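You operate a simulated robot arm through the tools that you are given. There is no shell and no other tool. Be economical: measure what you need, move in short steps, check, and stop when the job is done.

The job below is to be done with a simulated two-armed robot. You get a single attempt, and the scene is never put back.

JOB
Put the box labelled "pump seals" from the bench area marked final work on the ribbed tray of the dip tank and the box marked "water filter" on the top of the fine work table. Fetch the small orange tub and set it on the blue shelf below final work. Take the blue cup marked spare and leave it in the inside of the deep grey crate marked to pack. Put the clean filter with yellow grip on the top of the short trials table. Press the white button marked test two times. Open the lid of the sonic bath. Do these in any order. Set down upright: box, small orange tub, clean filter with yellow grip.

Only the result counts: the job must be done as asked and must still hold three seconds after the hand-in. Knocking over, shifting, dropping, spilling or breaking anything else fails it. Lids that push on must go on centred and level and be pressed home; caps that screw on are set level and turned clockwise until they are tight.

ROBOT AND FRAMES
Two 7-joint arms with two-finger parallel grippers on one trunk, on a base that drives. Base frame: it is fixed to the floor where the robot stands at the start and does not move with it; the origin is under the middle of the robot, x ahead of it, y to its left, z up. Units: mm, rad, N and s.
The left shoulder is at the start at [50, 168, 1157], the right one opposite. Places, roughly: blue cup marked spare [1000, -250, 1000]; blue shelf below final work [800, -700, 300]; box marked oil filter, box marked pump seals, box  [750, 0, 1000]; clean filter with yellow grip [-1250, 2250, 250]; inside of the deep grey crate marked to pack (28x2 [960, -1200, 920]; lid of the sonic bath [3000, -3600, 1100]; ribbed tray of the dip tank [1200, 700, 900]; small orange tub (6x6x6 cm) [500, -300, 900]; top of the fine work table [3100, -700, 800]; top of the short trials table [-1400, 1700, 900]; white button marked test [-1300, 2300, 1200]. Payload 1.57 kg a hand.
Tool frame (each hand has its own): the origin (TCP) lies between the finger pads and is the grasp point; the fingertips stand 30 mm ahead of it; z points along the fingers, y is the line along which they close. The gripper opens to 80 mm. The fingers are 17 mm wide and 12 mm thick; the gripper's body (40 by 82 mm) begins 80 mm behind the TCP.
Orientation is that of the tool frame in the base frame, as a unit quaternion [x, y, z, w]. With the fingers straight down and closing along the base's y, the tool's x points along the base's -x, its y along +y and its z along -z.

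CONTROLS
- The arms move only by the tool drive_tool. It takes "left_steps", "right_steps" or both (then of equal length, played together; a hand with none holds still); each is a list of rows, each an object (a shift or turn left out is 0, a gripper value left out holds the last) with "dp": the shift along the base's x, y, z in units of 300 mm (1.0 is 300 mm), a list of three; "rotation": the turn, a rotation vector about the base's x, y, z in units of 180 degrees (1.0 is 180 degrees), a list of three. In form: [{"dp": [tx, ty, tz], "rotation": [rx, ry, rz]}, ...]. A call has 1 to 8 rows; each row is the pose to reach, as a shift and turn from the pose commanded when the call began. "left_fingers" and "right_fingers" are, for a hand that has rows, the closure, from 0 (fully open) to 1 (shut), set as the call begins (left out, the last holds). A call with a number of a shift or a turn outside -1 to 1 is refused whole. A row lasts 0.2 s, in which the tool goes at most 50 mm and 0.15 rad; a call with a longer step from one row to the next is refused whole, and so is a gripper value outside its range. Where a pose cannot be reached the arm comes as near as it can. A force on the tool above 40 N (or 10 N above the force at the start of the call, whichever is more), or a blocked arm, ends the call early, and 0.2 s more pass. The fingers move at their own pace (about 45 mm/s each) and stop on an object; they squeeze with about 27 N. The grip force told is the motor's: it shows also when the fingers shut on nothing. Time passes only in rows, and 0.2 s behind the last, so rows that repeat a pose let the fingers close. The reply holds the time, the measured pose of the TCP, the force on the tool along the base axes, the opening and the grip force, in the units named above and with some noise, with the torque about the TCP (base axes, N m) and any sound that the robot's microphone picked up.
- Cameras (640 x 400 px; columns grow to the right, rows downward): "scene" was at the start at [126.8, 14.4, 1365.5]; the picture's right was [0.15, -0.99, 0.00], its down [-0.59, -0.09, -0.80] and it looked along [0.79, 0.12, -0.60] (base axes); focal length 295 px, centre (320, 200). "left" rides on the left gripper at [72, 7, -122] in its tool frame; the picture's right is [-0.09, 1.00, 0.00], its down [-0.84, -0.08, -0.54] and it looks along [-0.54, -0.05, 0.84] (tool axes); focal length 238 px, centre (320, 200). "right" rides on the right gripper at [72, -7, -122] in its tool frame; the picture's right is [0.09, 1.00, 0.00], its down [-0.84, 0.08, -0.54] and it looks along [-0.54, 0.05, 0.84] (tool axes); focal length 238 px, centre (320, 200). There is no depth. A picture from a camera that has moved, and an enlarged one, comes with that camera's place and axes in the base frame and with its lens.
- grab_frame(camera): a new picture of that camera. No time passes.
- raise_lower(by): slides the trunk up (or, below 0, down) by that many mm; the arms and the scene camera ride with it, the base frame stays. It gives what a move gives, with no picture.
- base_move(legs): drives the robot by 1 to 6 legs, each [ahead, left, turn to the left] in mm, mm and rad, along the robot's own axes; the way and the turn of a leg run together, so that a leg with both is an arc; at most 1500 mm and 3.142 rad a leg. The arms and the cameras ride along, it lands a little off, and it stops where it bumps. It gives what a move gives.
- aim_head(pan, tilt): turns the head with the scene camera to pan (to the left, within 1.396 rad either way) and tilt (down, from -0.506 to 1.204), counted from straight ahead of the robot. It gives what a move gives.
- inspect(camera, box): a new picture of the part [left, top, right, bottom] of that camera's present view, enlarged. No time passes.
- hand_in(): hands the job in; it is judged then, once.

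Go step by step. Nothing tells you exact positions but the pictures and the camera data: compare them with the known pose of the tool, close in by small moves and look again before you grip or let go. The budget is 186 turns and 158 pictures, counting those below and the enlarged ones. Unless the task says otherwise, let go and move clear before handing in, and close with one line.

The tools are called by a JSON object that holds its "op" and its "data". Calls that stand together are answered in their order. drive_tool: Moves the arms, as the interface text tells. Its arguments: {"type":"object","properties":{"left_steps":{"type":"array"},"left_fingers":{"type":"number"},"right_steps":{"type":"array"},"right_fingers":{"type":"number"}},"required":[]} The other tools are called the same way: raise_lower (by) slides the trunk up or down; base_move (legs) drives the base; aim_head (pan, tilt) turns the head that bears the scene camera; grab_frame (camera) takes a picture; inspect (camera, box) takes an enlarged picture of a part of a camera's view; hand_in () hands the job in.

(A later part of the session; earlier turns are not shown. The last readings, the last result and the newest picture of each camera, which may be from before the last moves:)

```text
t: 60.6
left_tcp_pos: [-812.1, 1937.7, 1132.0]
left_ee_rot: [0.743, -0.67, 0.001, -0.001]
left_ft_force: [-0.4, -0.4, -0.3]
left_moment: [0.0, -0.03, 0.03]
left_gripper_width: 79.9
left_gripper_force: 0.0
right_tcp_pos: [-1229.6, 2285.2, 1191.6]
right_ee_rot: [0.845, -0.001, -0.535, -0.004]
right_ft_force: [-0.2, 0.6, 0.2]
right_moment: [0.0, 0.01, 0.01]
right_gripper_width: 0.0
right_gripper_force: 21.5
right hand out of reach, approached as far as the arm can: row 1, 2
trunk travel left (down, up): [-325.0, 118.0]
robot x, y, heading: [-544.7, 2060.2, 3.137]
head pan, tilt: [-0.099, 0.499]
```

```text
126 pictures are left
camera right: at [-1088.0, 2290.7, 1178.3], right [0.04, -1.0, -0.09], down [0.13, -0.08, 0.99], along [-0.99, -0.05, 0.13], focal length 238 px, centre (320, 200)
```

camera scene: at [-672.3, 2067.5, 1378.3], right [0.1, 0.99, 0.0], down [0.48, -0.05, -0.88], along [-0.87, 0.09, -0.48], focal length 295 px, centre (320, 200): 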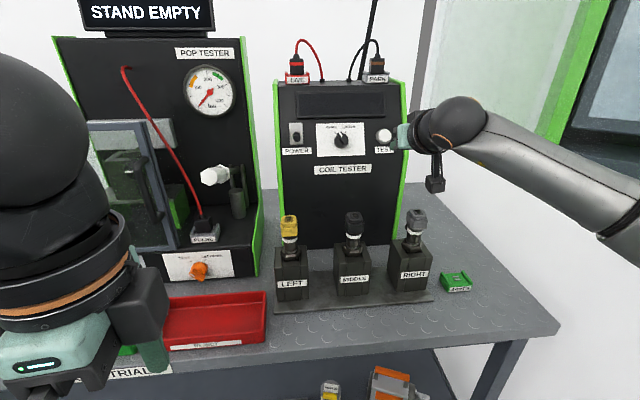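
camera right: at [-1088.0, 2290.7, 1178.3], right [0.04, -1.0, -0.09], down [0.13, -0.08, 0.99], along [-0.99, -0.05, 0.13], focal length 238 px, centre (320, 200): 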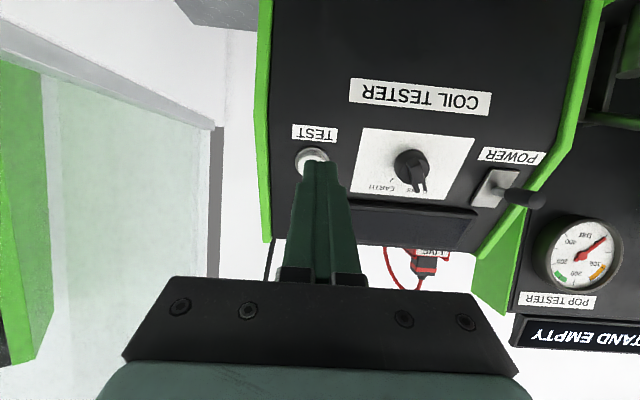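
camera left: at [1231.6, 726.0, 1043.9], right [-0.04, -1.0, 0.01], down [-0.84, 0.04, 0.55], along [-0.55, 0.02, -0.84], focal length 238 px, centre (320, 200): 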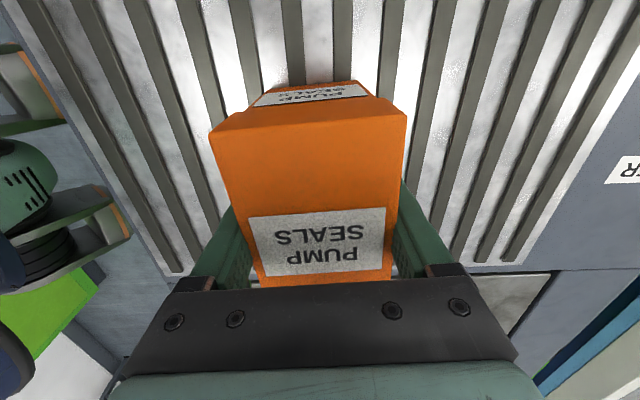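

{"op": "drive_tool", "data": {"right_steps": [{"dp": [-0.08, 0.01, -0.02]}, {"dp": [-0.16, 0.01, -0.025]}, {"dp": [-0.19, 0.01, -0.025]}, {"dp": [-0.205, 0.01, -0.025]}, {"dp": [-0.22, 0.01, -0.025]}, {"dp": [-0.235, 0.01, -0.025]}, {"dp": [-0.25, 0.01, -0.025]}]}}

{"op": "grab_frame", "data": {"camera": "right"}}

```text
t: 62.2
left_tcp_pos: [-812.3, 1937.7, 1131.9]
left_ee_rot: [0.743, -0.669, 0.0, -0.001]
left_ft_force: [-0.2, -1.2, -0.1]
left_moment: [-0.01, -0.01, -0.01]
left_gripper_width: 79.9
left_gripper_force: 0.0
right_tcp_pos: [-1301.9, 2291.9, 1182.3]
right_ee_rot: [0.844, -0.001, -0.536, -0.004]
right_ft_force: [-0.3, -0.6, -0.7]
right_moment: [0.01, -0.01, -0.01]
right_gripper_width: 0.0
right_gripper_force: 21.2
trunk travel left (down, up): [-325.0, 118.0]
robot x, y, heading: [-543.9, 2060.3, 3.137]
head pan, tilt: [-0.099, 0.499]
```

```text
125 pictures are left
camera right: at [-1161.0, 2296.6, 1169.7], right [0.03, -1.0, -0.09], down [0.13, -0.08, 0.99], along [-0.99, -0.04, 0.13], focal length 238 px, centre (320, 200)
```

right: 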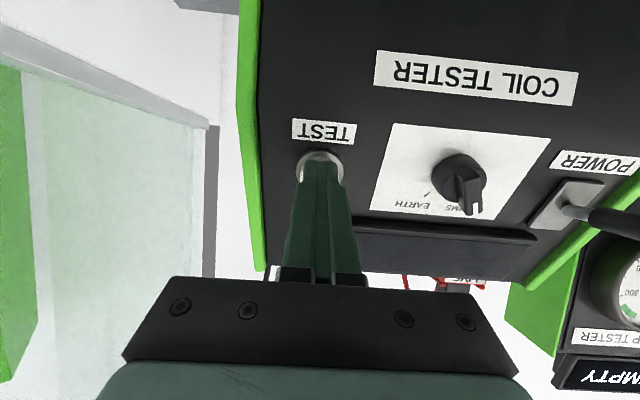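

{"op": "drive_tool", "data": {"right_steps": [{"dp": [-0.01, 0, 0]}, {"dp": [-0.02, 0, 0]}, {"dp": [-0.03, 0, 0]}, {"dp": [-0.04, 0, 0]}, {"dp": [-0.05, 0, 0]}, {"dp": [-0.06, 0, 0]}, {"dp": [-0.07, 0, 0]}, {"dp": [-0.08, 0, 0]}]}}

```text
t: 63.9
left_tcp_pos: [-806.9, 1938.2, 1133.4]
left_ee_rot: [0.742, -0.67, -0.002, 0.0]
left_ft_force: [-0.1, 0.3, 0.5]
left_moment: [0.0, 0.0, 0.0]
left_gripper_width: 80.0
left_gripper_force: 0.1
right_tcp_pos: [-1316.8, 2291.2, 1189.4]
right_ee_rot: [0.843, -0.001, -0.538, -0.002]
right_ft_force: [27.4, 0.1, 3.8]
right_moment: [0.06, -0.49, 0.09]
right_gripper_width: 0.2
right_gripper_force: 21.8
trunk travel left (down, up): [-325.0, 118.0]
robot x, y, heading: [-542.1, 2058.7, 3.139]
head pan, tilt: [-0.099, 0.499]
heard: click
stopped in row 8 (right hand): the force on the tool passed its limit (the readings are from after the stop); the commanded pose is now the measured one
```

One click. Back off, then press again.

{"op": "drive_tool", "data": {"right_steps": [{"dp": [0.03, 0, -0.01]}, {"dp": [0.08, 0, -0.02]}, {"dp": [0.08, 0, -0.02]}]}}

{"op": "drive_tool", "data": {"right_steps": [{"dp": [-0.03, 0, 0]}, {"dp": [-0.04, 0, 0]}, {"dp": [-0.05, 0, 0]}, {"dp": [-0.06, 0, 0]}, {"dp": [-0.07, 0, 0]}, {"dp": [-0.08, 0, 0]}, {"dp": [-0.09, 0, 0]}, {"dp": [-0.1, 0, 0]}]}}

```text
t: 64.7
left_tcp_pos: [-811.4, 1938.5, 1132.2]
left_ee_rot: [0.742, -0.671, 0.0, 0.0]
left_ft_force: [0.0, 0.6, -0.9]
left_moment: [-0.02, 0.0, -0.02]
left_gripper_width: 80.0
left_gripper_force: 0.1
right_tcp_pos: [-1297.2, 2292.0, 1177.5]
right_ee_rot: [0.845, -0.001, -0.535, -0.003]
right_ft_force: [-0.3, 0.0, -0.5]
right_moment: [-0.01, 0.02, 0.01]
right_gripper_width: 0.0
right_gripper_force: 21.4
trunk travel left (down, up): [-325.0, 118.0]
robot x, y, heading: [-540.8, 2059.4, 3.132]
head pan, tilt: [-0.099, 0.499]
```

```text
t: 66.0
left_tcp_pos: [-806.1, 1940.3, 1135.2]
left_ee_rot: [0.742, -0.671, -0.002, 0.0]
left_ft_force: [0.4, 0.8, 0.2]
left_moment: [0.0, 0.0, -0.02]
left_gripper_width: 80.0
left_gripper_force: 0.0
right_tcp_pos: [-1313.5, 2291.7, 1182.0]
right_ee_rot: [0.844, -0.004, -0.536, -0.003]
right_ft_force: [30.3, 1.2, 4.0]
right_moment: [0.08, -0.47, 0.05]
right_gripper_width: 0.1
right_gripper_force: 20.9
trunk travel left (down, up): [-325.0, 118.0]
robot x, y, heading: [-540.5, 2058.3, 3.135]
head pan, tilt: [-0.099, 0.499]
heard: click
stopped in row 6 (right hand): the force on the tool passed its limit (the readings are from after the stop); the commanded pose is now the measured one
```

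Two clicks heard. Retracting the hand.

{"op": "drive_tool", "data": {"right_steps": [{"dp": [0.1, 0, 0]}, {"dp": [0.25, 0, 0]}, {"dp": [0.4, -0.05, 0]}, {"dp": [0.55, -0.1, 0]}, {"dp": [0.7, -0.15, 0]}, {"dp": [0.85, -0.2, 0]}, {"dp": [0.98, -0.25, 0]}]}}

{"op": "base_move", "data": {"legs": [[-330, 0, 0]]}}

{"op": "raise_lower", "data": {"by": -320}}

{"op": "aim_head", "data": {"pan": -0.15, "tilt": 0.6}}

{"op": "grab_frame", "data": {"camera": "scene"}}

```text
t: 67.6
left_tcp_pos: [-811.2, 1938.2, 1131.0]
left_ee_rot: [0.742, -0.67, 0.001, 0.0]
left_ft_force: [-0.1, 0.4, 0.2]
left_moment: [0.0, -0.02, 0.01]
left_gripper_width: 80.0
left_gripper_force: 0.1
right_tcp_pos: [-1022.4, 2216.9, 1176.9]
right_ee_rot: [0.845, -0.004, -0.534, -0.004]
right_ft_force: [0.4, -0.2, 0.0]
right_moment: [-0.03, 0.0, 0.0]
right_gripper_width: 0.2
right_gripper_force: 22.4
trunk travel left (down, up): [-325.0, 118.0]
robot x, y, heading: [-539.5, 2059.2, 3.138]
head pan, tilt: [-0.099, 0.499]
```

```text
t: 69.6
left_tcp_pos: [-523.6, 1936.0, 1131.9]
left_ee_rot: [0.743, -0.669, 0.0, -0.001]
left_ft_force: [1.1, -0.1, 0.0]
left_moment: [0.02, -0.05, 0.02]
left_gripper_width: 79.8
left_gripper_force: 0.1
right_tcp_pos: [-735.8, 2211.0, 1177.4]
right_ee_rot: [0.846, -0.002, -0.534, -0.002]
right_ft_force: [-1.5, -0.4, -0.2]
right_moment: [0.01, 0.0, -0.01]
right_gripper_width: 0.0
right_gripper_force: 21.1
trunk travel left (down, up): [-325.0, 118.0]
robot x, y, heading: [-252.5, 2053.2, 3.14]
head pan, tilt: [-0.099, 0.499]
stopped in leg 1: the robot was blocked; the commanded pose is now the measured one
```

```text
t: 72.8
left_tcp_pos: [-520.2, 1934.1, 812.6]
left_ee_rot: [0.743, -0.669, 0.0, 0.0]
left_ft_force: [-0.3, -0.6, -0.6]
left_moment: [0.01, 0.0, -0.01]
left_gripper_width: 80.0
left_gripper_force: 0.1
right_tcp_pos: [-735.0, 2211.1, 856.3]
right_ee_rot: [0.845, 0.0, -0.535, -0.001]
right_ft_force: [0.3, -0.9, -0.1]
right_moment: [0.02, -0.04, -0.03]
right_gripper_width: 0.0
right_gripper_force: 20.8
trunk travel left (down, up): [-5.0, 438.0]
robot x, y, heading: [-250.1, 2057.2, 3.142]
head pan, tilt: [-0.099, 0.499]
```

```text
t: 73.5
left_tcp_pos: [-520.7, 1936.7, 811.8]
left_ee_rot: [0.743, -0.669, -0.001, 0.0]
left_ft_force: [0.4, -1.0, -0.1]
left_moment: [0.0, 0.01, -0.01]
left_gripper_width: 79.9
left_gripper_force: 0.0
right_tcp_pos: [-734.9, 2212.1, 855.9]
right_ee_rot: [0.845, -0.001, -0.535, -0.002]
right_ft_force: [0.7, -0.2, -0.9]
right_moment: [0.0, -0.01, 0.04]
right_gripper_width: 0.1
right_gripper_force: 21.0
trunk travel left (down, up): [-5.0, 438.0]
robot x, y, heading: [-254.0, 2054.8, 3.138]
head pan, tilt: [-0.15, 0.6]
```

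```text
124 pictures are left
camera scene: at [-378.5, 2069.9, 1049.3], right [0.15, 0.99, 0.0], down [0.56, -0.08, -0.83], along [-0.82, 0.12, -0.56], focal length 295 px, centre (320, 200)
```

scene: 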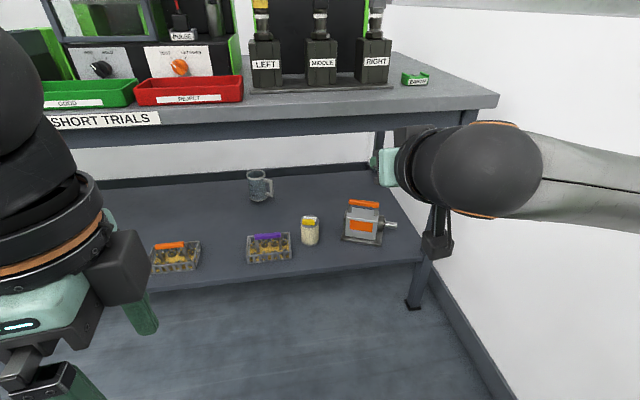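

The filter triangulates to about (-1200,2154,350) on the shelf at z≈305. I'll lower the right hand in front of the table with a 50° tilt.

{"op": "drive_tool", "data": {"right_steps": [{"dp": [0, 0, -0.16], "rotation": [0, -0.015, 0]}, {"dp": [0, 0, -0.32], "rotation": [0, -0.03, 0]}, {"dp": [0, -0.02, -0.48], "rotation": [0, -0.045, 0]}, {"dp": [0, -0.04, -0.64], "rotation": [0, -0.06, 0]}, {"dp": [0, -0.06, -0.8], "rotation": [0, -0.08, 0]}, {"dp": [0, -0.08, -0.96], "rotation": [0, -0.08, 0]}], "right_fingers": 0}}

{"op": "drive_tool", "data": {"right_steps": [{"dp": [0, -0.02, -0.16]}, {"dp": [-0.02, -0.06, -0.3]}, {"dp": [-0.06, -0.1, -0.44]}, {"dp": [-0.13, -0.12, -0.56]}, {"dp": [-0.2, -0.12, -0.64]}]}}

{"op": "grab_frame", "data": {"camera": "right"}}

{"op": "grab_frame", "data": {"camera": "scene"}}

```text
t: 74.8
left_tcp_pos: [-521.0, 1935.1, 812.7]
left_ee_rot: [0.743, -0.669, 0.0, 0.001]
left_ft_force: [0.0, 0.3, -0.3]
left_moment: [0.01, 0.01, 0.04]
left_gripper_width: 80.0
left_gripper_force: 0.0
right_tcp_pos: [-735.6, 2189.5, 567.7]
right_ee_rot: [0.905, -0.001, -0.425, -0.002]
right_ft_force: [0.8, -0.1, 0.5]
right_moment: [0.0, 0.04, 0.01]
right_gripper_width: 79.8
right_gripper_force: 0.0
trunk travel left (down, up): [-5.0, 438.0]
robot x, y, heading: [-249.4, 2055.8, 3.138]
head pan, tilt: [-0.15, 0.6]
```

```text
t: 76.0
left_tcp_pos: [-521.0, 1935.9, 813.0]
left_ee_rot: [0.743, -0.67, 0.0, 0.001]
left_ft_force: [0.0, 1.1, 0.8]
left_moment: [0.0, 0.0, 0.0]
left_gripper_width: 80.1
left_gripper_force: 0.0
right_tcp_pos: [-794.7, 2152.1, 378.2]
right_ee_rot: [0.907, -0.003, -0.422, -0.006]
right_ft_force: [-0.1, 0.1, -0.1]
right_moment: [0.04, 0.01, -0.02]
right_gripper_width: 79.9
right_gripper_force: 0.1
trunk travel left (down, up): [-5.0, 438.0]
robot x, y, heading: [-250.3, 2053.8, 3.145]
head pan, tilt: [-0.15, 0.6]
```

```text
123 pictures are left
camera right: at [-655.2, 2158.0, 401.4], right [0.05, -1.0, -0.08], down [-0.13, -0.08, 0.99], along [-0.99, -0.04, -0.13], focal length 238 px, centre (320, 200)
```

right: 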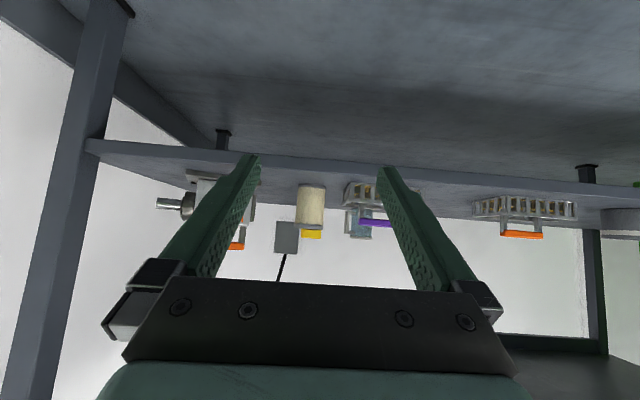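

```text
122 pictures are left
camera scene: at [-378.4, 2069.9, 1049.4], right [0.15, 0.99, 0.0], down [0.56, -0.08, -0.83], along [-0.82, 0.12, -0.56], focal length 295 px, centre (320, 200)
```

scene: 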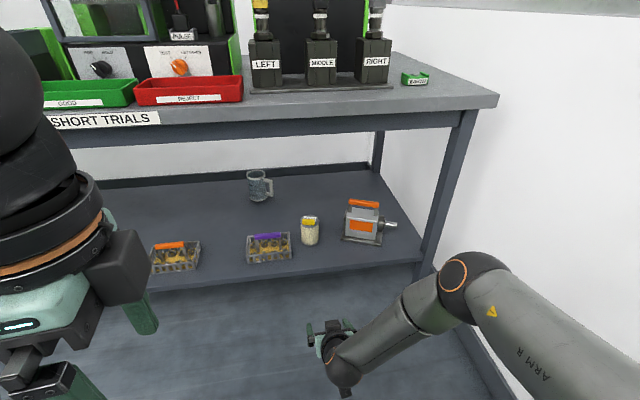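

{"op": "base_move", "data": {"legs": [[260, 0, 0]]}}

{"op": "grab_frame", "data": {"camera": "right"}}

{"op": "grab_frame", "data": {"camera": "scene"}}

```text
t: 77.9
left_tcp_pos: [-784.3, 1936.6, 812.6]
left_ee_rot: [0.742, -0.67, 0.0, 0.001]
left_ft_force: [0.8, -0.5, 0.4]
left_moment: [0.0, 0.03, 0.0]
left_gripper_width: 80.1
left_gripper_force: 0.0
right_tcp_pos: [-1057.6, 2153.9, 378.3]
right_ee_rot: [0.907, -0.002, -0.422, -0.005]
right_ft_force: [0.3, 0.1, -0.2]
right_moment: [0.01, 0.0, -0.03]
right_gripper_width: 79.8
right_gripper_force: 0.2
trunk travel left (down, up): [-5.0, 438.0]
robot x, y, heading: [-516.0, 2056.4, 3.136]
head pan, tilt: [-0.15, 0.6]
```

```text
121 pictures are left
camera right: at [-918.5, 2159.1, 401.6], right [0.05, -1.0, -0.08], down [-0.13, -0.08, 0.99], along [-0.99, -0.04, -0.13], focal length 238 px, centre (320, 200)
```

right: 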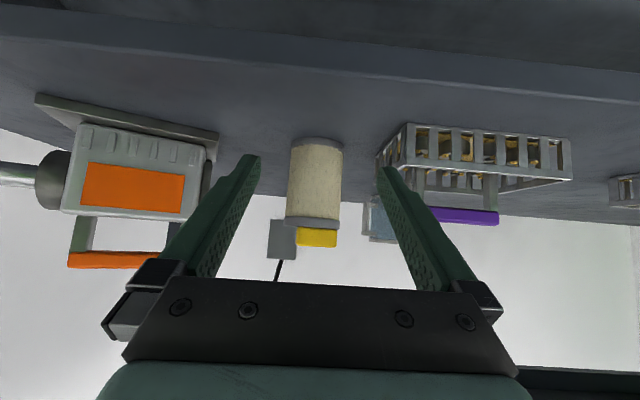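

```text
120 pictures are left
camera scene: at [-642.0, 2070.5, 1049.3], right [0.15, 0.99, 0.0], down [0.56, -0.09, -0.83], along [-0.82, 0.13, -0.56], focal length 295 px, centre (320, 200)
```

scene: 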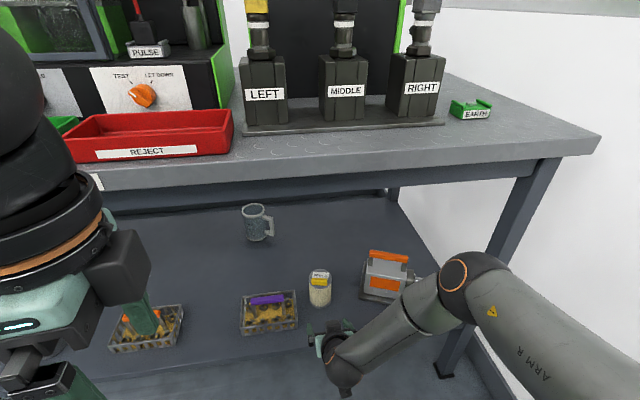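

{"op": "drive_tool", "data": {"right_steps": [{"dp": [-0.05, 0.005, -0.04]}, {"dp": [-0.12, 0.005, -0.08]}, {"dp": [-0.2, 0.006, -0.1]}, {"dp": [-0.28, 0.006, -0.1]}, {"dp": [-0.34, 0.006, -0.1]}]}}

{"op": "grab_frame", "data": {"camera": "right"}}

```text
t: 79.1
left_tcp_pos: [-785.0, 1936.4, 812.2]
left_ee_rot: [0.743, -0.67, 0.0, 0.0]
left_ft_force: [0.2, -0.4, 0.4]
left_moment: [-0.02, 0.01, -0.01]
left_gripper_width: 80.1
left_gripper_force: 0.0
right_tcp_pos: [-1158.3, 2157.3, 348.8]
right_ee_rot: [0.907, -0.002, -0.422, -0.005]
right_ft_force: [-0.2, 0.1, -0.8]
right_moment: [-0.01, -0.03, 0.01]
right_gripper_width: 80.1
right_gripper_force: 0.1
trunk travel left (down, up): [-5.0, 438.0]
robot x, y, heading: [-514.3, 2056.4, 3.14]
head pan, tilt: [-0.15, 0.6]
```

```text
119 pictures are left
camera right: at [-1018.7, 2162.3, 372.1], right [0.05, -1.0, -0.08], down [-0.13, -0.08, 0.99], along [-0.99, -0.04, -0.13], focal length 238 px, centre (320, 200)
```

right: 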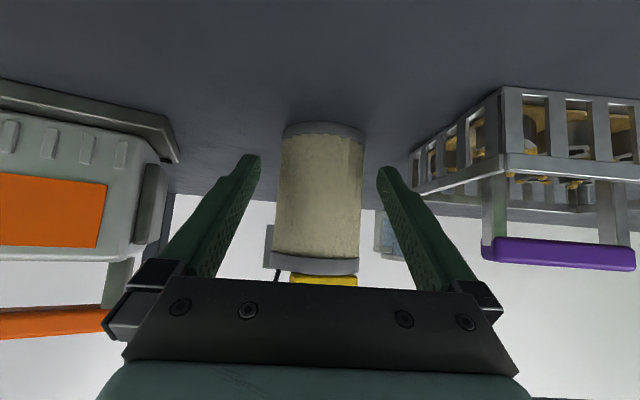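

{"op": "drive_tool", "data": {"right_steps": [{"dp": [-0.06, 0, 0]}, {"dp": [-0.11, 0, 0]}]}}

{"op": "drive_tool", "data": {"right_steps": [{"dp": [0, 0, 0]}, {"dp": [0, 0, 0]}, {"dp": [0, 0, 0]}], "right_fingers": 1}}

{"op": "grab_frame", "data": {"camera": "right"}}

```text
t: 79.7
left_tcp_pos: [-784.9, 1935.9, 812.9]
left_ee_rot: [0.743, -0.67, 0.0, 0.0]
left_ft_force: [0.5, -0.5, -0.2]
left_moment: [0.01, -0.03, -0.01]
left_gripper_width: 79.9
left_gripper_force: 0.0
right_tcp_pos: [-1174.7, 2150.5, 359.7]
right_ee_rot: [0.907, -0.002, -0.421, -0.004]
right_ft_force: [-0.5, -0.5, 0.3]
right_moment: [0.0, -0.01, 0.02]
right_gripper_width: 79.9
right_gripper_force: 0.1
right hand out of reach, approached as far as the arm can: row 1, 2
trunk travel left (down, up): [-5.0, 438.0]
robot x, y, heading: [-516.1, 2057.3, 3.142]
head pan, tilt: [-0.15, 0.6]
```

```text
t: 80.5
left_tcp_pos: [-784.6, 1937.2, 812.4]
left_ee_rot: [0.743, -0.669, -0.001, 0.001]
left_ft_force: [0.3, 0.1, -0.2]
left_moment: [-0.01, -0.01, 0.06]
left_gripper_width: 80.0
left_gripper_force: 0.0
right_tcp_pos: [-1175.1, 2152.0, 359.7]
right_ee_rot: [0.907, -0.002, -0.421, -0.004]
right_ft_force: [-0.6, -0.9, 0.6]
right_moment: [-0.04, -0.04, -0.02]
right_gripper_width: 63.1
right_gripper_force: 27.1
trunk travel left (down, up): [-5.0, 438.0]
robot x, y, heading: [-515.8, 2055.6, 3.138]
head pan, tilt: [-0.15, 0.6]
```

```text
118 pictures are left
camera right: at [-1035.2, 2156.1, 384.9], right [0.05, -1.0, -0.08], down [-0.13, -0.08, 0.99], along [-0.99, -0.04, -0.13], focal length 238 px, centre (320, 200)
```

right: 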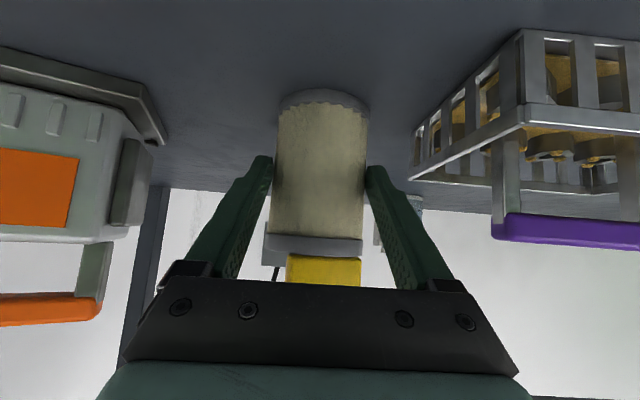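

Grip is shallow because the arm ran out of reach. Reopen, drive 20 mm ahead, and regrip.

{"op": "drive_tool", "data": {"right_steps": [{"dp": [0, 0, 0]}, {"dp": [0, 0, 0]}, {"dp": [0, 0, 0]}], "right_fingers": 0}}

{"op": "base_move", "data": {"legs": [[20, 0, 0]]}}

{"op": "grab_frame", "data": {"camera": "right"}}

```text
t: 81.3
left_tcp_pos: [-784.4, 1935.8, 814.6]
left_ee_rot: [0.742, -0.67, 0.0, 0.0]
left_ft_force: [-0.8, 0.2, -0.3]
left_moment: [-0.03, 0.0, -0.01]
left_gripper_width: 79.9
left_gripper_force: 0.1
right_tcp_pos: [-1175.0, 2150.6, 361.1]
right_ee_rot: [0.907, -0.003, -0.422, -0.005]
right_ft_force: [0.5, -0.1, 0.7]
right_moment: [0.0, 0.0, 0.0]
right_gripper_width: 79.9
right_gripper_force: 0.1
trunk travel left (down, up): [-5.0, 438.0]
robot x, y, heading: [-513.0, 2057.1, 3.139]
head pan, tilt: [-0.15, 0.6]
```

```text
t: 82.1
left_tcp_pos: [-804.9, 1936.6, 812.2]
left_ee_rot: [0.743, -0.67, 0.0, 0.001]
left_ft_force: [0.1, 0.3, 0.5]
left_moment: [0.0, 0.03, -0.01]
left_gripper_width: 80.0
left_gripper_force: 0.1
right_tcp_pos: [-1195.1, 2150.7, 361.1]
right_ee_rot: [0.906, -0.003, -0.423, -0.005]
right_ft_force: [-0.1, -0.1, 0.3]
right_moment: [0.02, 0.01, -0.02]
right_gripper_width: 80.0
right_gripper_force: 0.1
trunk travel left (down, up): [-5.0, 438.0]
robot x, y, heading: [-538.7, 2058.4, 3.136]
head pan, tilt: [-0.15, 0.6]
```

```text
117 pictures are left
camera right: at [-1055.2, 2156.2, 385.0], right [0.05, -1.0, -0.08], down [-0.13, -0.08, 0.99], along [-0.99, -0.04, -0.13], focal length 238 px, centre (320, 200)
```

right: 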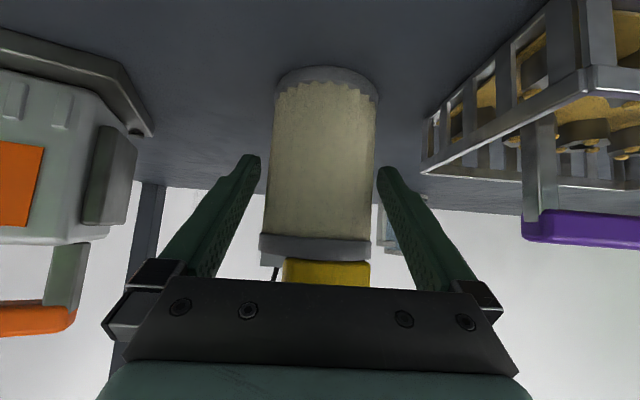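

{"op": "drive_tool", "data": {"right_steps": [{"dp": [0, 0, 0]}, {"dp": [0, 0, 0]}, {"dp": [0, 0, 0]}], "right_fingers": 1}}

{"op": "drive_tool", "data": {"right_steps": [{"dp": [0.01, 0, 0.05]}, {"dp": [0.02, 0, 0.15]}, {"dp": [0.04, 0, 0.28]}]}}

{"op": "grab_frame", "data": {"camera": "scene"}}

```text
t: 82.9
left_tcp_pos: [-805.2, 1935.4, 812.5]
left_ee_rot: [0.742, -0.67, 0.0, 0.0]
left_ft_force: [0.4, 0.3, -0.4]
left_moment: [-0.06, 0.01, 0.02]
left_gripper_width: 80.0
left_gripper_force: 0.0
right_tcp_pos: [-1194.9, 2152.1, 361.1]
right_ee_rot: [0.907, -0.003, -0.421, -0.006]
right_ft_force: [0.6, 1.0, 0.2]
right_moment: [-0.03, -0.04, 0.0]
right_gripper_width: 63.7
right_gripper_force: 27.2
trunk travel left (down, up): [-5.0, 438.0]
robot x, y, heading: [-536.3, 2055.7, 3.136]
head pan, tilt: [-0.15, 0.6]
```

```text
t: 83.7
left_tcp_pos: [-804.9, 1936.4, 811.8]
left_ee_rot: [0.743, -0.67, 0.0, 0.0]
left_ft_force: [0.3, 0.3, -0.1]
left_moment: [0.04, 0.0, 0.03]
left_gripper_width: 80.0
left_gripper_force: 0.3
right_tcp_pos: [-1183.0, 2152.1, 445.3]
right_ee_rot: [0.907, -0.003, -0.421, -0.005]
right_ft_force: [0.3, -0.7, -2.1]
right_moment: [0.0, 0.04, 0.02]
right_gripper_width: 63.2
right_gripper_force: 27.1
trunk travel left (down, up): [-5.0, 438.0]
robot x, y, heading: [-534.3, 2055.5, 3.142]
head pan, tilt: [-0.15, 0.6]
```

```text
116 pictures are left
camera scene: at [-662.1, 2070.6, 1049.2], right [0.15, 0.99, 0.0], down [0.56, -0.09, -0.82], along [-0.82, 0.13, -0.57], focal length 295 px, centre (320, 200)
```

scene: 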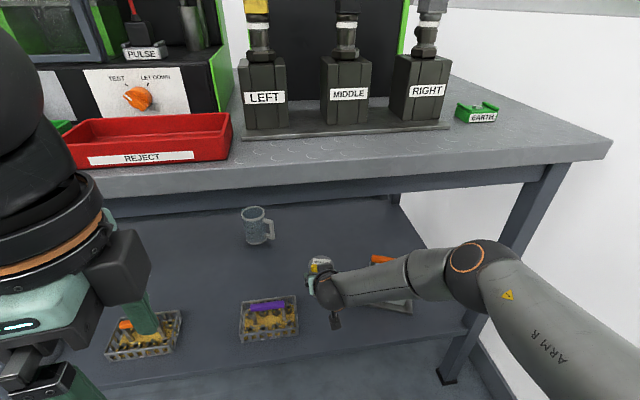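

Filter lifted. Backing out, retracting the arm, then raising the trunk.

{"op": "base_move", "data": {"legs": [[-270, 0, 0]]}}

{"op": "drive_tool", "data": {"right_steps": [{"dp": [0.1, 0, 0.1]}, {"dp": [0.2, 0, 0.2]}, {"dp": [0.3, 0, 0.3]}, {"dp": [0.4, 0, 0.4]}, {"dp": [0.5, 0, 0.5]}, {"dp": [0.55, 0, 0.62]}, {"dp": [0.55, 0, 0.75]}]}}

{"op": "raise_lower", "data": {"by": 320}}

{"op": "grab_frame", "data": {"camera": "scene"}}

```text
t: 85.7
left_tcp_pos: [-532.1, 1935.8, 811.9]
left_ee_rot: [0.743, -0.67, 0.0, 0.0]
left_ft_force: [0.1, -0.3, -0.1]
left_moment: [0.01, -0.01, -0.04]
left_gripper_width: 80.5
left_gripper_force: 0.1
right_tcp_pos: [-912.3, 2151.4, 445.7]
right_ee_rot: [0.906, -0.002, -0.422, -0.005]
right_ft_force: [-0.4, -0.1, -0.5]
right_moment: [-0.05, -0.01, 0.0]
right_gripper_width: 63.5
right_gripper_force: 27.1
trunk travel left (down, up): [-5.0, 438.0]
robot x, y, heading: [-262.7, 2055.6, 3.14]
head pan, tilt: [-0.15, 0.6]
```

```text
t: 87.2
left_tcp_pos: [-534.1, 1935.0, 813.9]
left_ee_rot: [0.743, -0.669, 0.0, 0.0]
left_ft_force: [-0.5, 0.2, -0.4]
left_moment: [-0.02, -0.04, -0.01]
left_gripper_width: 80.0
left_gripper_force: 0.0
right_tcp_pos: [-747.1, 2153.6, 673.2]
right_ee_rot: [0.907, -0.003, -0.421, -0.005]
right_ft_force: [0.1, 0.5, -0.5]
right_moment: [-0.04, 0.02, -0.03]
right_gripper_width: 63.1
right_gripper_force: 27.3
trunk travel left (down, up): [-5.0, 438.0]
robot x, y, heading: [-266.9, 2057.1, 3.14]
head pan, tilt: [-0.15, 0.6]
```

```text
t: 90.4
left_tcp_pos: [-534.3, 1935.3, 1132.7]
left_ee_rot: [0.743, -0.67, -0.001, 0.0]
left_ft_force: [0.6, 0.1, -0.3]
left_moment: [0.03, -0.03, 0.02]
left_gripper_width: 80.0
left_gripper_force: 0.1
right_tcp_pos: [-746.7, 2154.8, 992.5]
right_ee_rot: [0.906, -0.002, -0.422, -0.005]
right_ft_force: [1.2, 0.2, -1.2]
right_moment: [0.02, -0.02, 0.03]
right_gripper_width: 63.0
right_gripper_force: 27.2
trunk travel left (down, up): [-325.0, 118.0]
robot x, y, heading: [-263.8, 2056.2, 3.139]
head pan, tilt: [-0.15, 0.6]
```

```text
115 pictures are left
camera scene: at [-390.3, 2070.0, 1369.2], right [0.15, 0.99, 0.0], down [0.56, -0.09, -0.82], along [-0.82, 0.12, -0.57], focal length 295 px, centre (320, 200)
```

scene: 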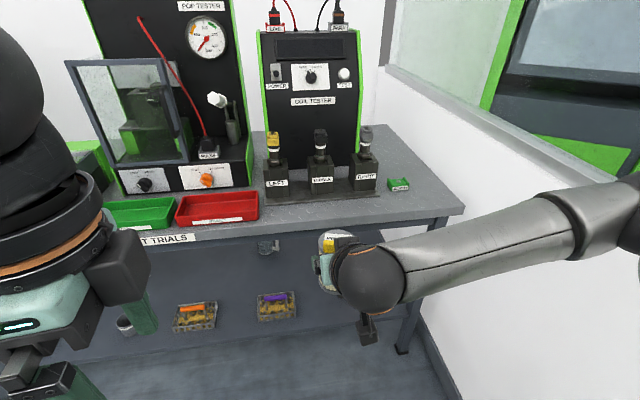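

{"op": "drive_tool", "data": {"right_steps": [{"dp": [0, 0.05, 0.06]}, {"dp": [0, 0.1, 0.12]}, {"dp": [0, 0.15, 0.16]}]}}

{"op": "base_move", "data": {"legs": [[255, 0, 0]]}}

{"op": "grab_frame", "data": {"camera": "scene"}}

{"op": "grab_frame", "data": {"camera": "right"}}

```text
t: 91.2
left_tcp_pos: [-532.4, 1935.7, 1132.4]
left_ee_rot: [0.742, -0.67, 0.0, 0.0]
left_ft_force: [-0.3, 0.2, 0.2]
left_moment: [-0.01, -0.01, 0.02]
left_gripper_width: 79.8
left_gripper_force: 0.0
right_tcp_pos: [-748.3, 2199.3, 1041.3]
right_ee_rot: [0.907, -0.002, -0.422, -0.005]
right_ft_force: [-0.6, 0.2, -2.1]
right_moment: [0.01, -0.03, 0.0]
right_gripper_width: 63.1
right_gripper_force: 27.4
trunk travel left (down, up): [-325.0, 118.0]
robot x, y, heading: [-261.9, 2058.8, 3.143]
head pan, tilt: [-0.15, 0.6]
```

```text
t: 93.1
left_tcp_pos: [-793.0, 1935.7, 1131.2]
left_ee_rot: [0.742, -0.67, 0.0, -0.001]
left_ft_force: [-0.1, -0.9, 0.3]
left_moment: [0.01, -0.01, 0.02]
left_gripper_width: 80.0
left_gripper_force: 0.0
right_tcp_pos: [-1006.8, 2200.8, 1041.4]
right_ee_rot: [0.907, -0.004, -0.421, -0.005]
right_ft_force: [-0.4, 0.1, -1.1]
right_moment: [0.03, -0.03, 0.02]
right_gripper_width: 63.4
right_gripper_force: 26.6
trunk travel left (down, up): [-325.0, 118.0]
robot x, y, heading: [-523.1, 2058.4, 3.14]
head pan, tilt: [-0.15, 0.6]
```

```text
114 pictures are left
camera scene: at [-650.2, 2070.6, 1369.2], right [0.15, 0.99, 0.0], down [0.56, -0.09, -0.82], along [-0.82, 0.13, -0.57], focal length 295 px, centre (320, 200)
```

scene: 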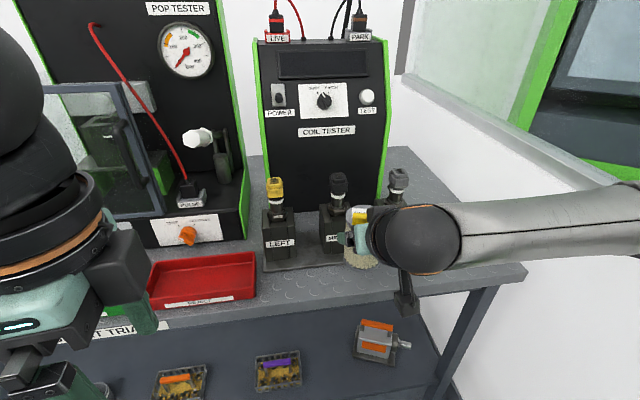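

```text
113 pictures are left
camera right: at [-868.2, 2205.7, 1065.0], right [0.05, -1.0, -0.08], down [-0.13, -0.08, 0.99], along [-0.99, -0.04, -0.13], focal length 238 px, centre (320, 200)
```

right: 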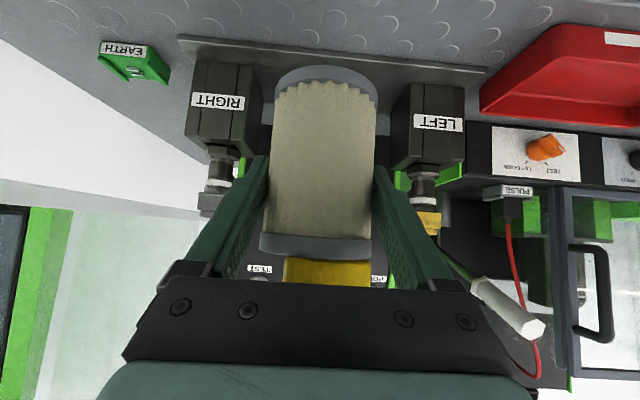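

{"op": "drive_tool", "data": {"right_steps": [{"dp": [-0.07, 0, -0.05]}, {"dp": [-0.143, 0, -0.1]}, {"dp": [-0.143, 0, -0.2]}, {"dp": [-0.143, 0, -0.26]}]}}

{"op": "grab_frame", "data": {"camera": "right"}}

{"op": "grab_frame", "data": {"camera": "scene"}}

```text
t: 94.1
left_tcp_pos: [-793.8, 1936.9, 1132.0]
left_ee_rot: [0.742, -0.671, 0.0, 0.0]
left_ft_force: [0.8, 0.7, -0.3]
left_moment: [0.01, 0.02, 0.05]
left_gripper_width: 80.2
left_gripper_force: 0.0
right_tcp_pos: [-1051.5, 2201.1, 962.7]
right_ee_rot: [0.907, -0.003, -0.422, -0.004]
right_ft_force: [0.0, 0.0, -1.5]
right_moment: [-0.01, -0.01, 0.02]
right_gripper_width: 63.5
right_gripper_force: 26.7
trunk travel left (down, up): [-325.0, 118.0]
robot x, y, heading: [-522.4, 2054.3, 3.142]
head pan, tilt: [-0.15, 0.6]
```

```text
112 pictures are left
camera right: at [-911.3, 2205.5, 986.0], right [0.05, -1.0, -0.08], down [-0.12, -0.08, 0.99], along [-0.99, -0.04, -0.13], focal length 238 px, centre (320, 200)
```

right: 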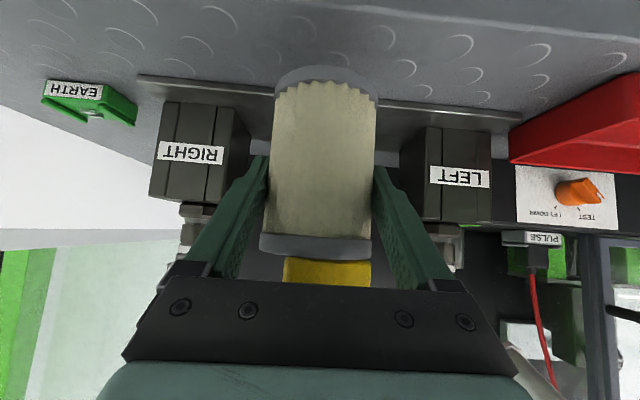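

```text
111 pictures are left
camera scene: at [-649.6, 2070.7, 1369.3], right [0.15, 0.99, 0.0], down [0.56, -0.09, -0.82], along [-0.82, 0.13, -0.57], focal length 295 px, centre (320, 200)
```

scene: 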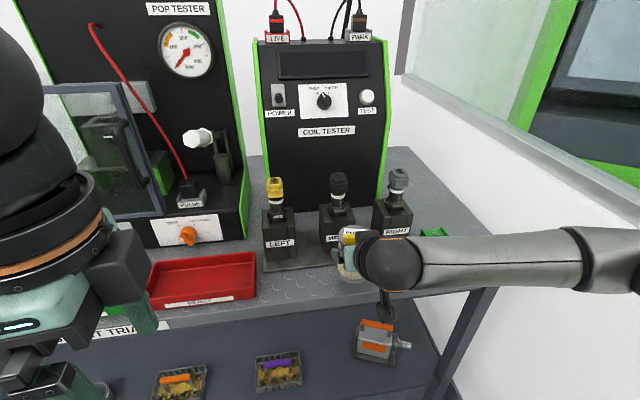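

{"op": "inspect", "data": {"camera": "scene", "box": [230, 200, 450, 340]}}

{"op": "inspect", "data": {"camera": "right", "box": [220, 0, 440, 140]}}

```text
2.86 times, centred on (340, 270) of scene
camera zoom: at [-649.6, 2070.7, 1369.3], right [0.15, 0.99, 0.0], down [0.56, -0.09, -0.82], along [-0.82, 0.13, -0.57], focal length 842 px, centre (263, 0)
```

zoom: 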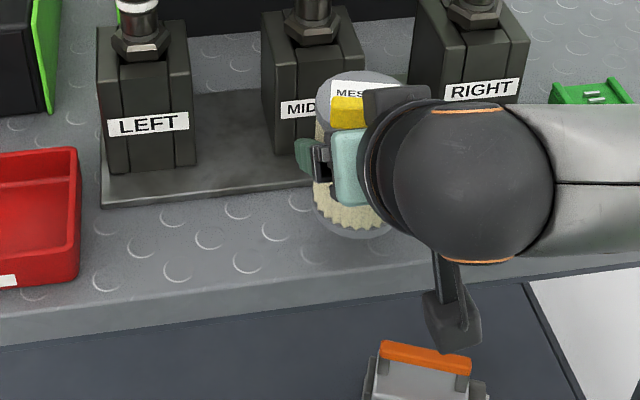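

```text
2.86 times, centred on (330, 70) of right
camera zoom: at [-911.3, 2205.5, 986.0], right [0.05, -1.0, -0.08], down [-0.12, -0.08, 0.99], along [-0.99, -0.04, -0.13], focal length 681 px, centre (291, 571)
```

zoom: 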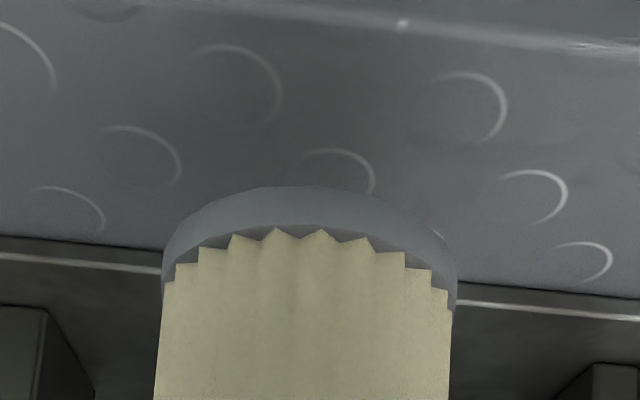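

{"op": "drive_tool", "data": {"right_steps": [{"dp": [0.03, 0, 0]}, {"dp": [0.035, 0, -0.015]}, {"dp": [0.035, 0, -0.03]}, {"dp": [0.035, 0, -0.045]}, {"dp": [0.035, 0, -0.06]}, {"dp": [0.035, 0, -0.075]}, {"dp": [0.035, 0, -0.09]}, {"dp": [0.035, 0, -0.1]}]}}

{"op": "grab_frame", "data": {"camera": "right"}}

```text
t: 95.9
left_tcp_pos: [-792.0, 1937.1, 1131.7]
left_ee_rot: [0.742, -0.671, 0.0, 0.0]
left_ft_force: [0.4, 0.2, 0.1]
left_moment: [-0.03, 0.0, 0.03]
left_gripper_width: 79.9
left_gripper_force: 0.1
right_tcp_pos: [-1039.9, 2201.8, 932.2]
right_ee_rot: [0.907, -0.003, -0.422, -0.005]
right_ft_force: [0.5, -0.7, -0.9]
right_moment: [0.0, 0.0, 0.04]
right_gripper_width: 63.0
right_gripper_force: 26.9
trunk travel left (down, up): [-325.0, 118.0]
robot x, y, heading: [-523.2, 2054.6, 3.138]
head pan, tilt: [-0.15, 0.6]
```

```text
108 pictures are left
camera right: at [-899.8, 2205.8, 957.2], right [0.05, -1.0, -0.08], down [-0.13, -0.08, 0.99], along [-0.99, -0.04, -0.13], focal length 238 px, centre (320, 200)
```

right: 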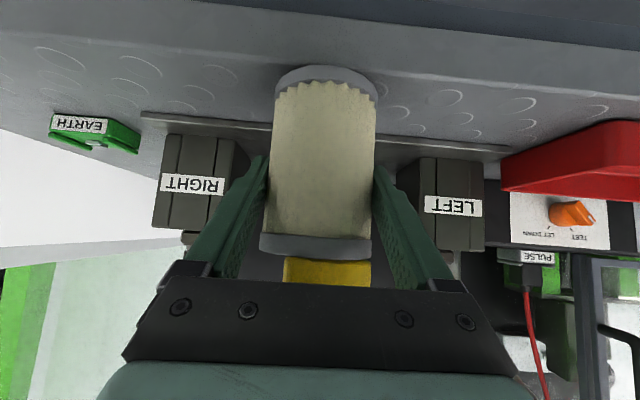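

{"op": "drive_tool", "data": {"right_steps": [{"dp": [-0.027, 0, 0]}, {"dp": [-0.027, 0, -0.01]}, {"dp": [-0.027, 0, -0.02]}, {"dp": [-0.027, 0, -0.03]}, {"dp": [-0.027, 0, -0.04]}, {"dp": [-0.027, 0, -0.05]}, {"dp": [-0.027, 0, -0.06]}, {"dp": [-0.027, 0, -0.07]}]}}

{"op": "grab_frame", "data": {"camera": "right"}}

```text
t: 97.7
left_tcp_pos: [-791.4, 1936.1, 1133.8]
left_ee_rot: [0.743, -0.67, -0.001, -0.001]
left_ft_force: [-0.1, -0.3, -0.7]
left_moment: [0.04, -0.01, -0.01]
left_gripper_width: 80.2
left_gripper_force: 0.1
right_tcp_pos: [-1048.8, 2200.5, 918.2]
right_ee_rot: [0.904, -0.003, -0.427, -0.003]
right_ft_force: [0.9, 2.1, 25.0]
right_moment: [-0.23, 0.21, -0.16]
right_gripper_width: 63.8
right_gripper_force: 26.8
trunk travel left (down, up): [-325.0, 118.0]
robot x, y, heading: [-523.4, 2057.7, 3.145]
head pan, tilt: [-0.15, 0.6]
```

```text
107 pictures are left
camera right: at [-908.3, 2204.8, 939.3], right [0.05, -1.0, -0.07], down [-0.11, -0.08, 0.99], along [-0.99, -0.04, -0.12], focal length 238 px, centre (320, 200)
```

right: 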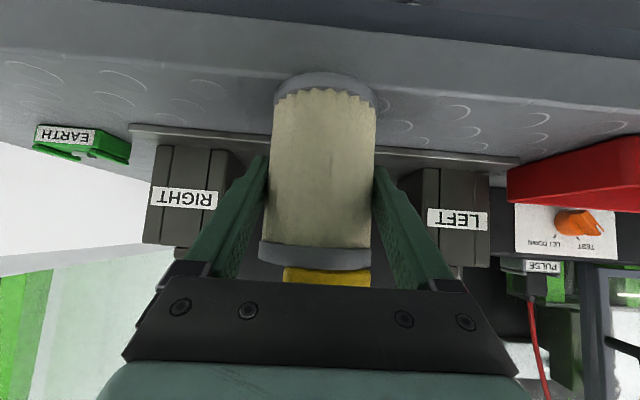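

{"op": "drive_tool", "data": {"right_steps": [{"dp": [0, 0, 0.012]}, {"dp": [0, 0, 0.012]}]}}

{"op": "drive_tool", "data": {"right_steps": [{"dp": [0, 0, 0]}, {"dp": [0, 0, 0]}, {"dp": [0, 0, 0]}], "right_fingers": 0}}

{"op": "grab_frame", "data": {"camera": "right"}}

```text
t: 98.3
left_tcp_pos: [-792.5, 1936.4, 1132.4]
left_ee_rot: [0.743, -0.67, -0.001, 0.001]
left_ft_force: [-1.0, -0.5, -0.1]
left_moment: [0.03, 0.01, -0.03]
left_gripper_width: 80.1
left_gripper_force: 0.0
right_tcp_pos: [-1047.8, 2200.3, 917.1]
right_ee_rot: [0.906, -0.003, -0.424, -0.004]
right_ft_force: [-6.8, -3.3, 11.7]
right_moment: [-0.36, 0.77, 0.02]
right_gripper_width: 63.4
right_gripper_force: 27.4
trunk travel left (down, up): [-325.0, 118.0]
robot x, y, heading: [-522.8, 2057.2, 3.14]
head pan, tilt: [-0.15, 0.6]
```

```text
t: 99.1
left_tcp_pos: [-792.1, 1937.0, 1132.9]
left_ee_rot: [0.742, -0.671, 0.0, 0.0]
left_ft_force: [0.8, -0.5, 0.6]
left_moment: [0.02, 0.0, 0.01]
left_gripper_width: 80.3
left_gripper_force: 0.0
right_tcp_pos: [-1046.6, 2200.8, 915.8]
right_ee_rot: [0.907, -0.003, -0.421, -0.005]
right_ft_force: [0.2, 0.0, 0.3]
right_moment: [0.02, 0.01, -0.01]
right_gripper_width: 79.9
right_gripper_force: 0.1
trunk travel left (down, up): [-325.0, 118.0]
robot x, y, heading: [-522.6, 2056.2, 3.137]
head pan, tilt: [-0.15, 0.6]
```

```text
106 pictures are left
camera right: at [-907.8, 2206.0, 939.5], right [0.05, -1.0, -0.08], down [-0.13, -0.08, 0.99], along [-0.99, -0.04, -0.13], focal length 238 px, centre (320, 200)
```

right: 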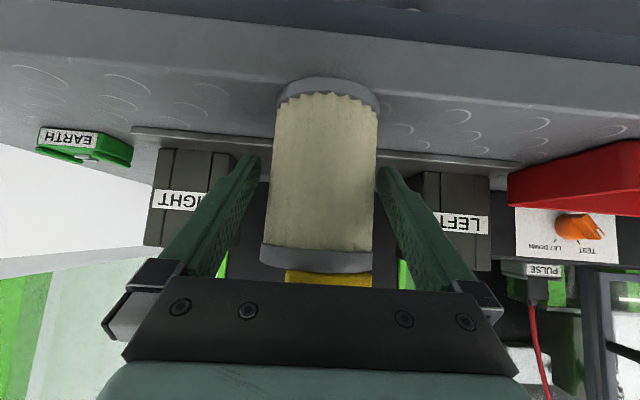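

Filter stands upright. Withdrawing straight back with the hand, then the base.

{"op": "drive_tool", "data": {"right_steps": [{"dp": [0.06, 0, 0]}, {"dp": [0.15, 0, 0]}, {"dp": [0.3, 0, 0.05]}, {"dp": [0.45, 0, 0.15]}, {"dp": [0.55, 0, 0.3]}, {"dp": [0.6, 0, 0.45]}]}}

{"op": "grab_frame", "data": {"camera": "scene"}}

```text
refused: row 4 steps farther than a row can; nothing moved
```

```text
105 pictures are left
camera scene: at [-649.4, 2070.6, 1369.3], right [0.15, 0.99, 0.0], down [0.56, -0.09, -0.83], along [-0.82, 0.13, -0.56], focal length 295 px, centre (320, 200)
```

scene: 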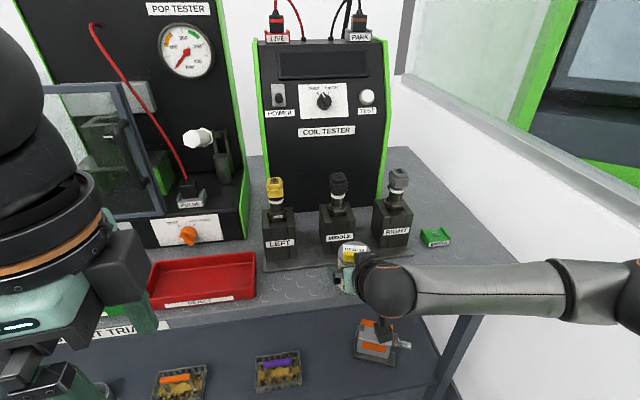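

{"op": "drive_tool", "data": {"right_steps": [{"dp": [0.06, 0, 0]}, {"dp": [0.15, 0, 0]}, {"dp": [0.29, 0, 0.03]}, {"dp": [0.43, 0, 0.08]}, {"dp": [0.52, 0, 0.2]}, {"dp": [0.56, 0, 0.34]}, {"dp": [0.58, 0, 0.48]}]}}

{"op": "grab_frame", "data": {"camera": "scene"}}

```text
t: 100.7
left_tcp_pos: [-792.7, 1936.5, 1132.0]
left_ee_rot: [0.742, -0.671, -0.001, -0.001]
left_ft_force: [-0.2, -0.2, 0.3]
left_moment: [0.01, -0.02, -0.03]
left_gripper_width: 79.9
left_gripper_force: 0.1
right_tcp_pos: [-909.9, 2176.7, 1072.2]
right_ee_rot: [0.907, -0.002, -0.421, -0.005]
right_ft_force: [0.1, 1.4, 0.4]
right_moment: [0.01, -0.02, 0.0]
right_gripper_width: 79.8
right_gripper_force: 0.1
right hand out of reach, approached as far as the arm can: row 5, 6, 7
trunk travel left (down, up): [-325.0, 118.0]
robot x, y, heading: [-524.1, 2056.0, 3.138]
head pan, tilt: [-0.15, 0.6]
```

```text
104 pictures are left
camera scene: at [-649.1, 2070.2, 1369.3], right [0.15, 0.99, 0.0], down [0.56, -0.09, -0.83], along [-0.82, 0.13, -0.56], focal length 295 px, centre (320, 200)
```

scene: 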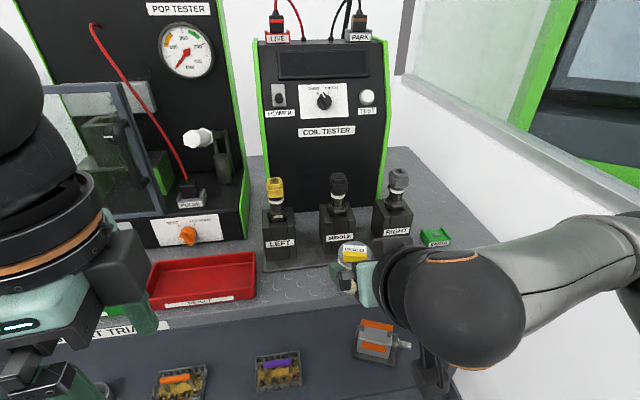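

The filter is placed. Returning to the bench for the orange tub with the right hand still tilted.

{"op": "base_move", "data": {"legs": [[-200, 0, 0], [0, 1200, 0], [0, 1000, 0], [0, 0, 3.14], [200, 0, 0]]}}

{"op": "aim_head", "data": {"pan": -0.2, "tilt": 0.8}}

{"op": "grab_frame", "data": {"camera": "scene"}}

{"op": "grab_frame", "data": {"camera": "right"}}

```text
t: 121.2
left_tcp_pos: [138.1, -3.0, 1131.4]
left_ee_rot: [0.671, 0.741, 0.0, -0.001]
left_ft_force: [0.3, -0.3, -0.2]
left_moment: [0.01, 0.05, 0.01]
left_gripper_width: 80.0
left_gripper_force: 0.1
right_tcp_pos: [258.3, -243.7, 1072.5]
right_ee_rot: [0.003, 0.907, -0.005, 0.421]
right_ft_force: [-0.8, -0.7, -0.3]
right_moment: [-0.02, 0.03, 0.0]
right_gripper_width: 80.2
right_gripper_force: 0.1
trunk travel left (down, up): [-325.0, 118.0]
robot x, y, heading: [-131.4, -125.2, -0.006]
head pan, tilt: [-0.15, 0.6]
```

```text
t: 121.9
left_tcp_pos: [138.6, -3.3, 1132.1]
left_ee_rot: [0.67, 0.742, 0.0, 0.0]
left_ft_force: [-1.0, 0.5, -0.3]
left_moment: [-0.02, 0.0, -0.03]
left_gripper_width: 80.3
left_gripper_force: 0.0
right_tcp_pos: [257.8, -242.9, 1072.7]
right_ee_rot: [0.002, 0.907, -0.005, 0.421]
right_ft_force: [-0.4, 0.3, 0.2]
right_moment: [0.01, -0.01, 0.0]
right_gripper_width: 79.9
right_gripper_force: 0.1
trunk travel left (down, up): [-325.0, 118.0]
robot x, y, heading: [-132.2, -121.2, -0.002]
head pan, tilt: [-0.201, 0.799]
```

```text
103 pictures are left
camera scene: at [-11.3, -138.1, 1352.5], right [-0.2, -0.98, 0.0], down [-0.7, 0.14, -0.7], along [0.68, -0.14, -0.72], focal length 295 px, centre (320, 200)
```

scene: 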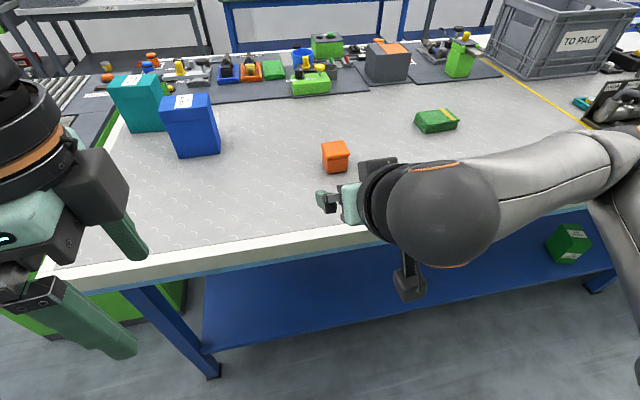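

```text
102 pictures are left
camera right: at [118.0, -249.3, 1096.7], right [-0.05, 1.0, -0.08], down [0.13, 0.08, 0.99], along [0.99, 0.04, -0.13], focal length 238 px, centre (320, 200)
```

right: 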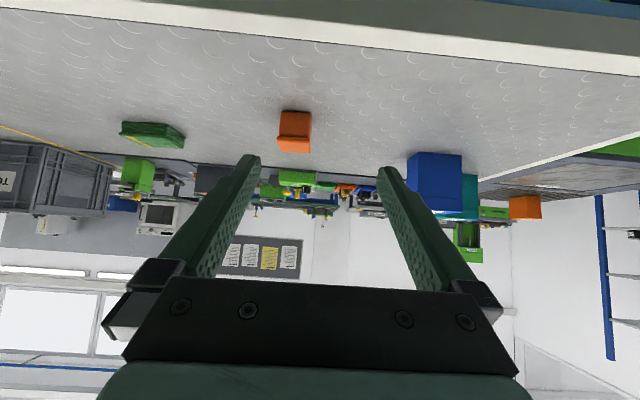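

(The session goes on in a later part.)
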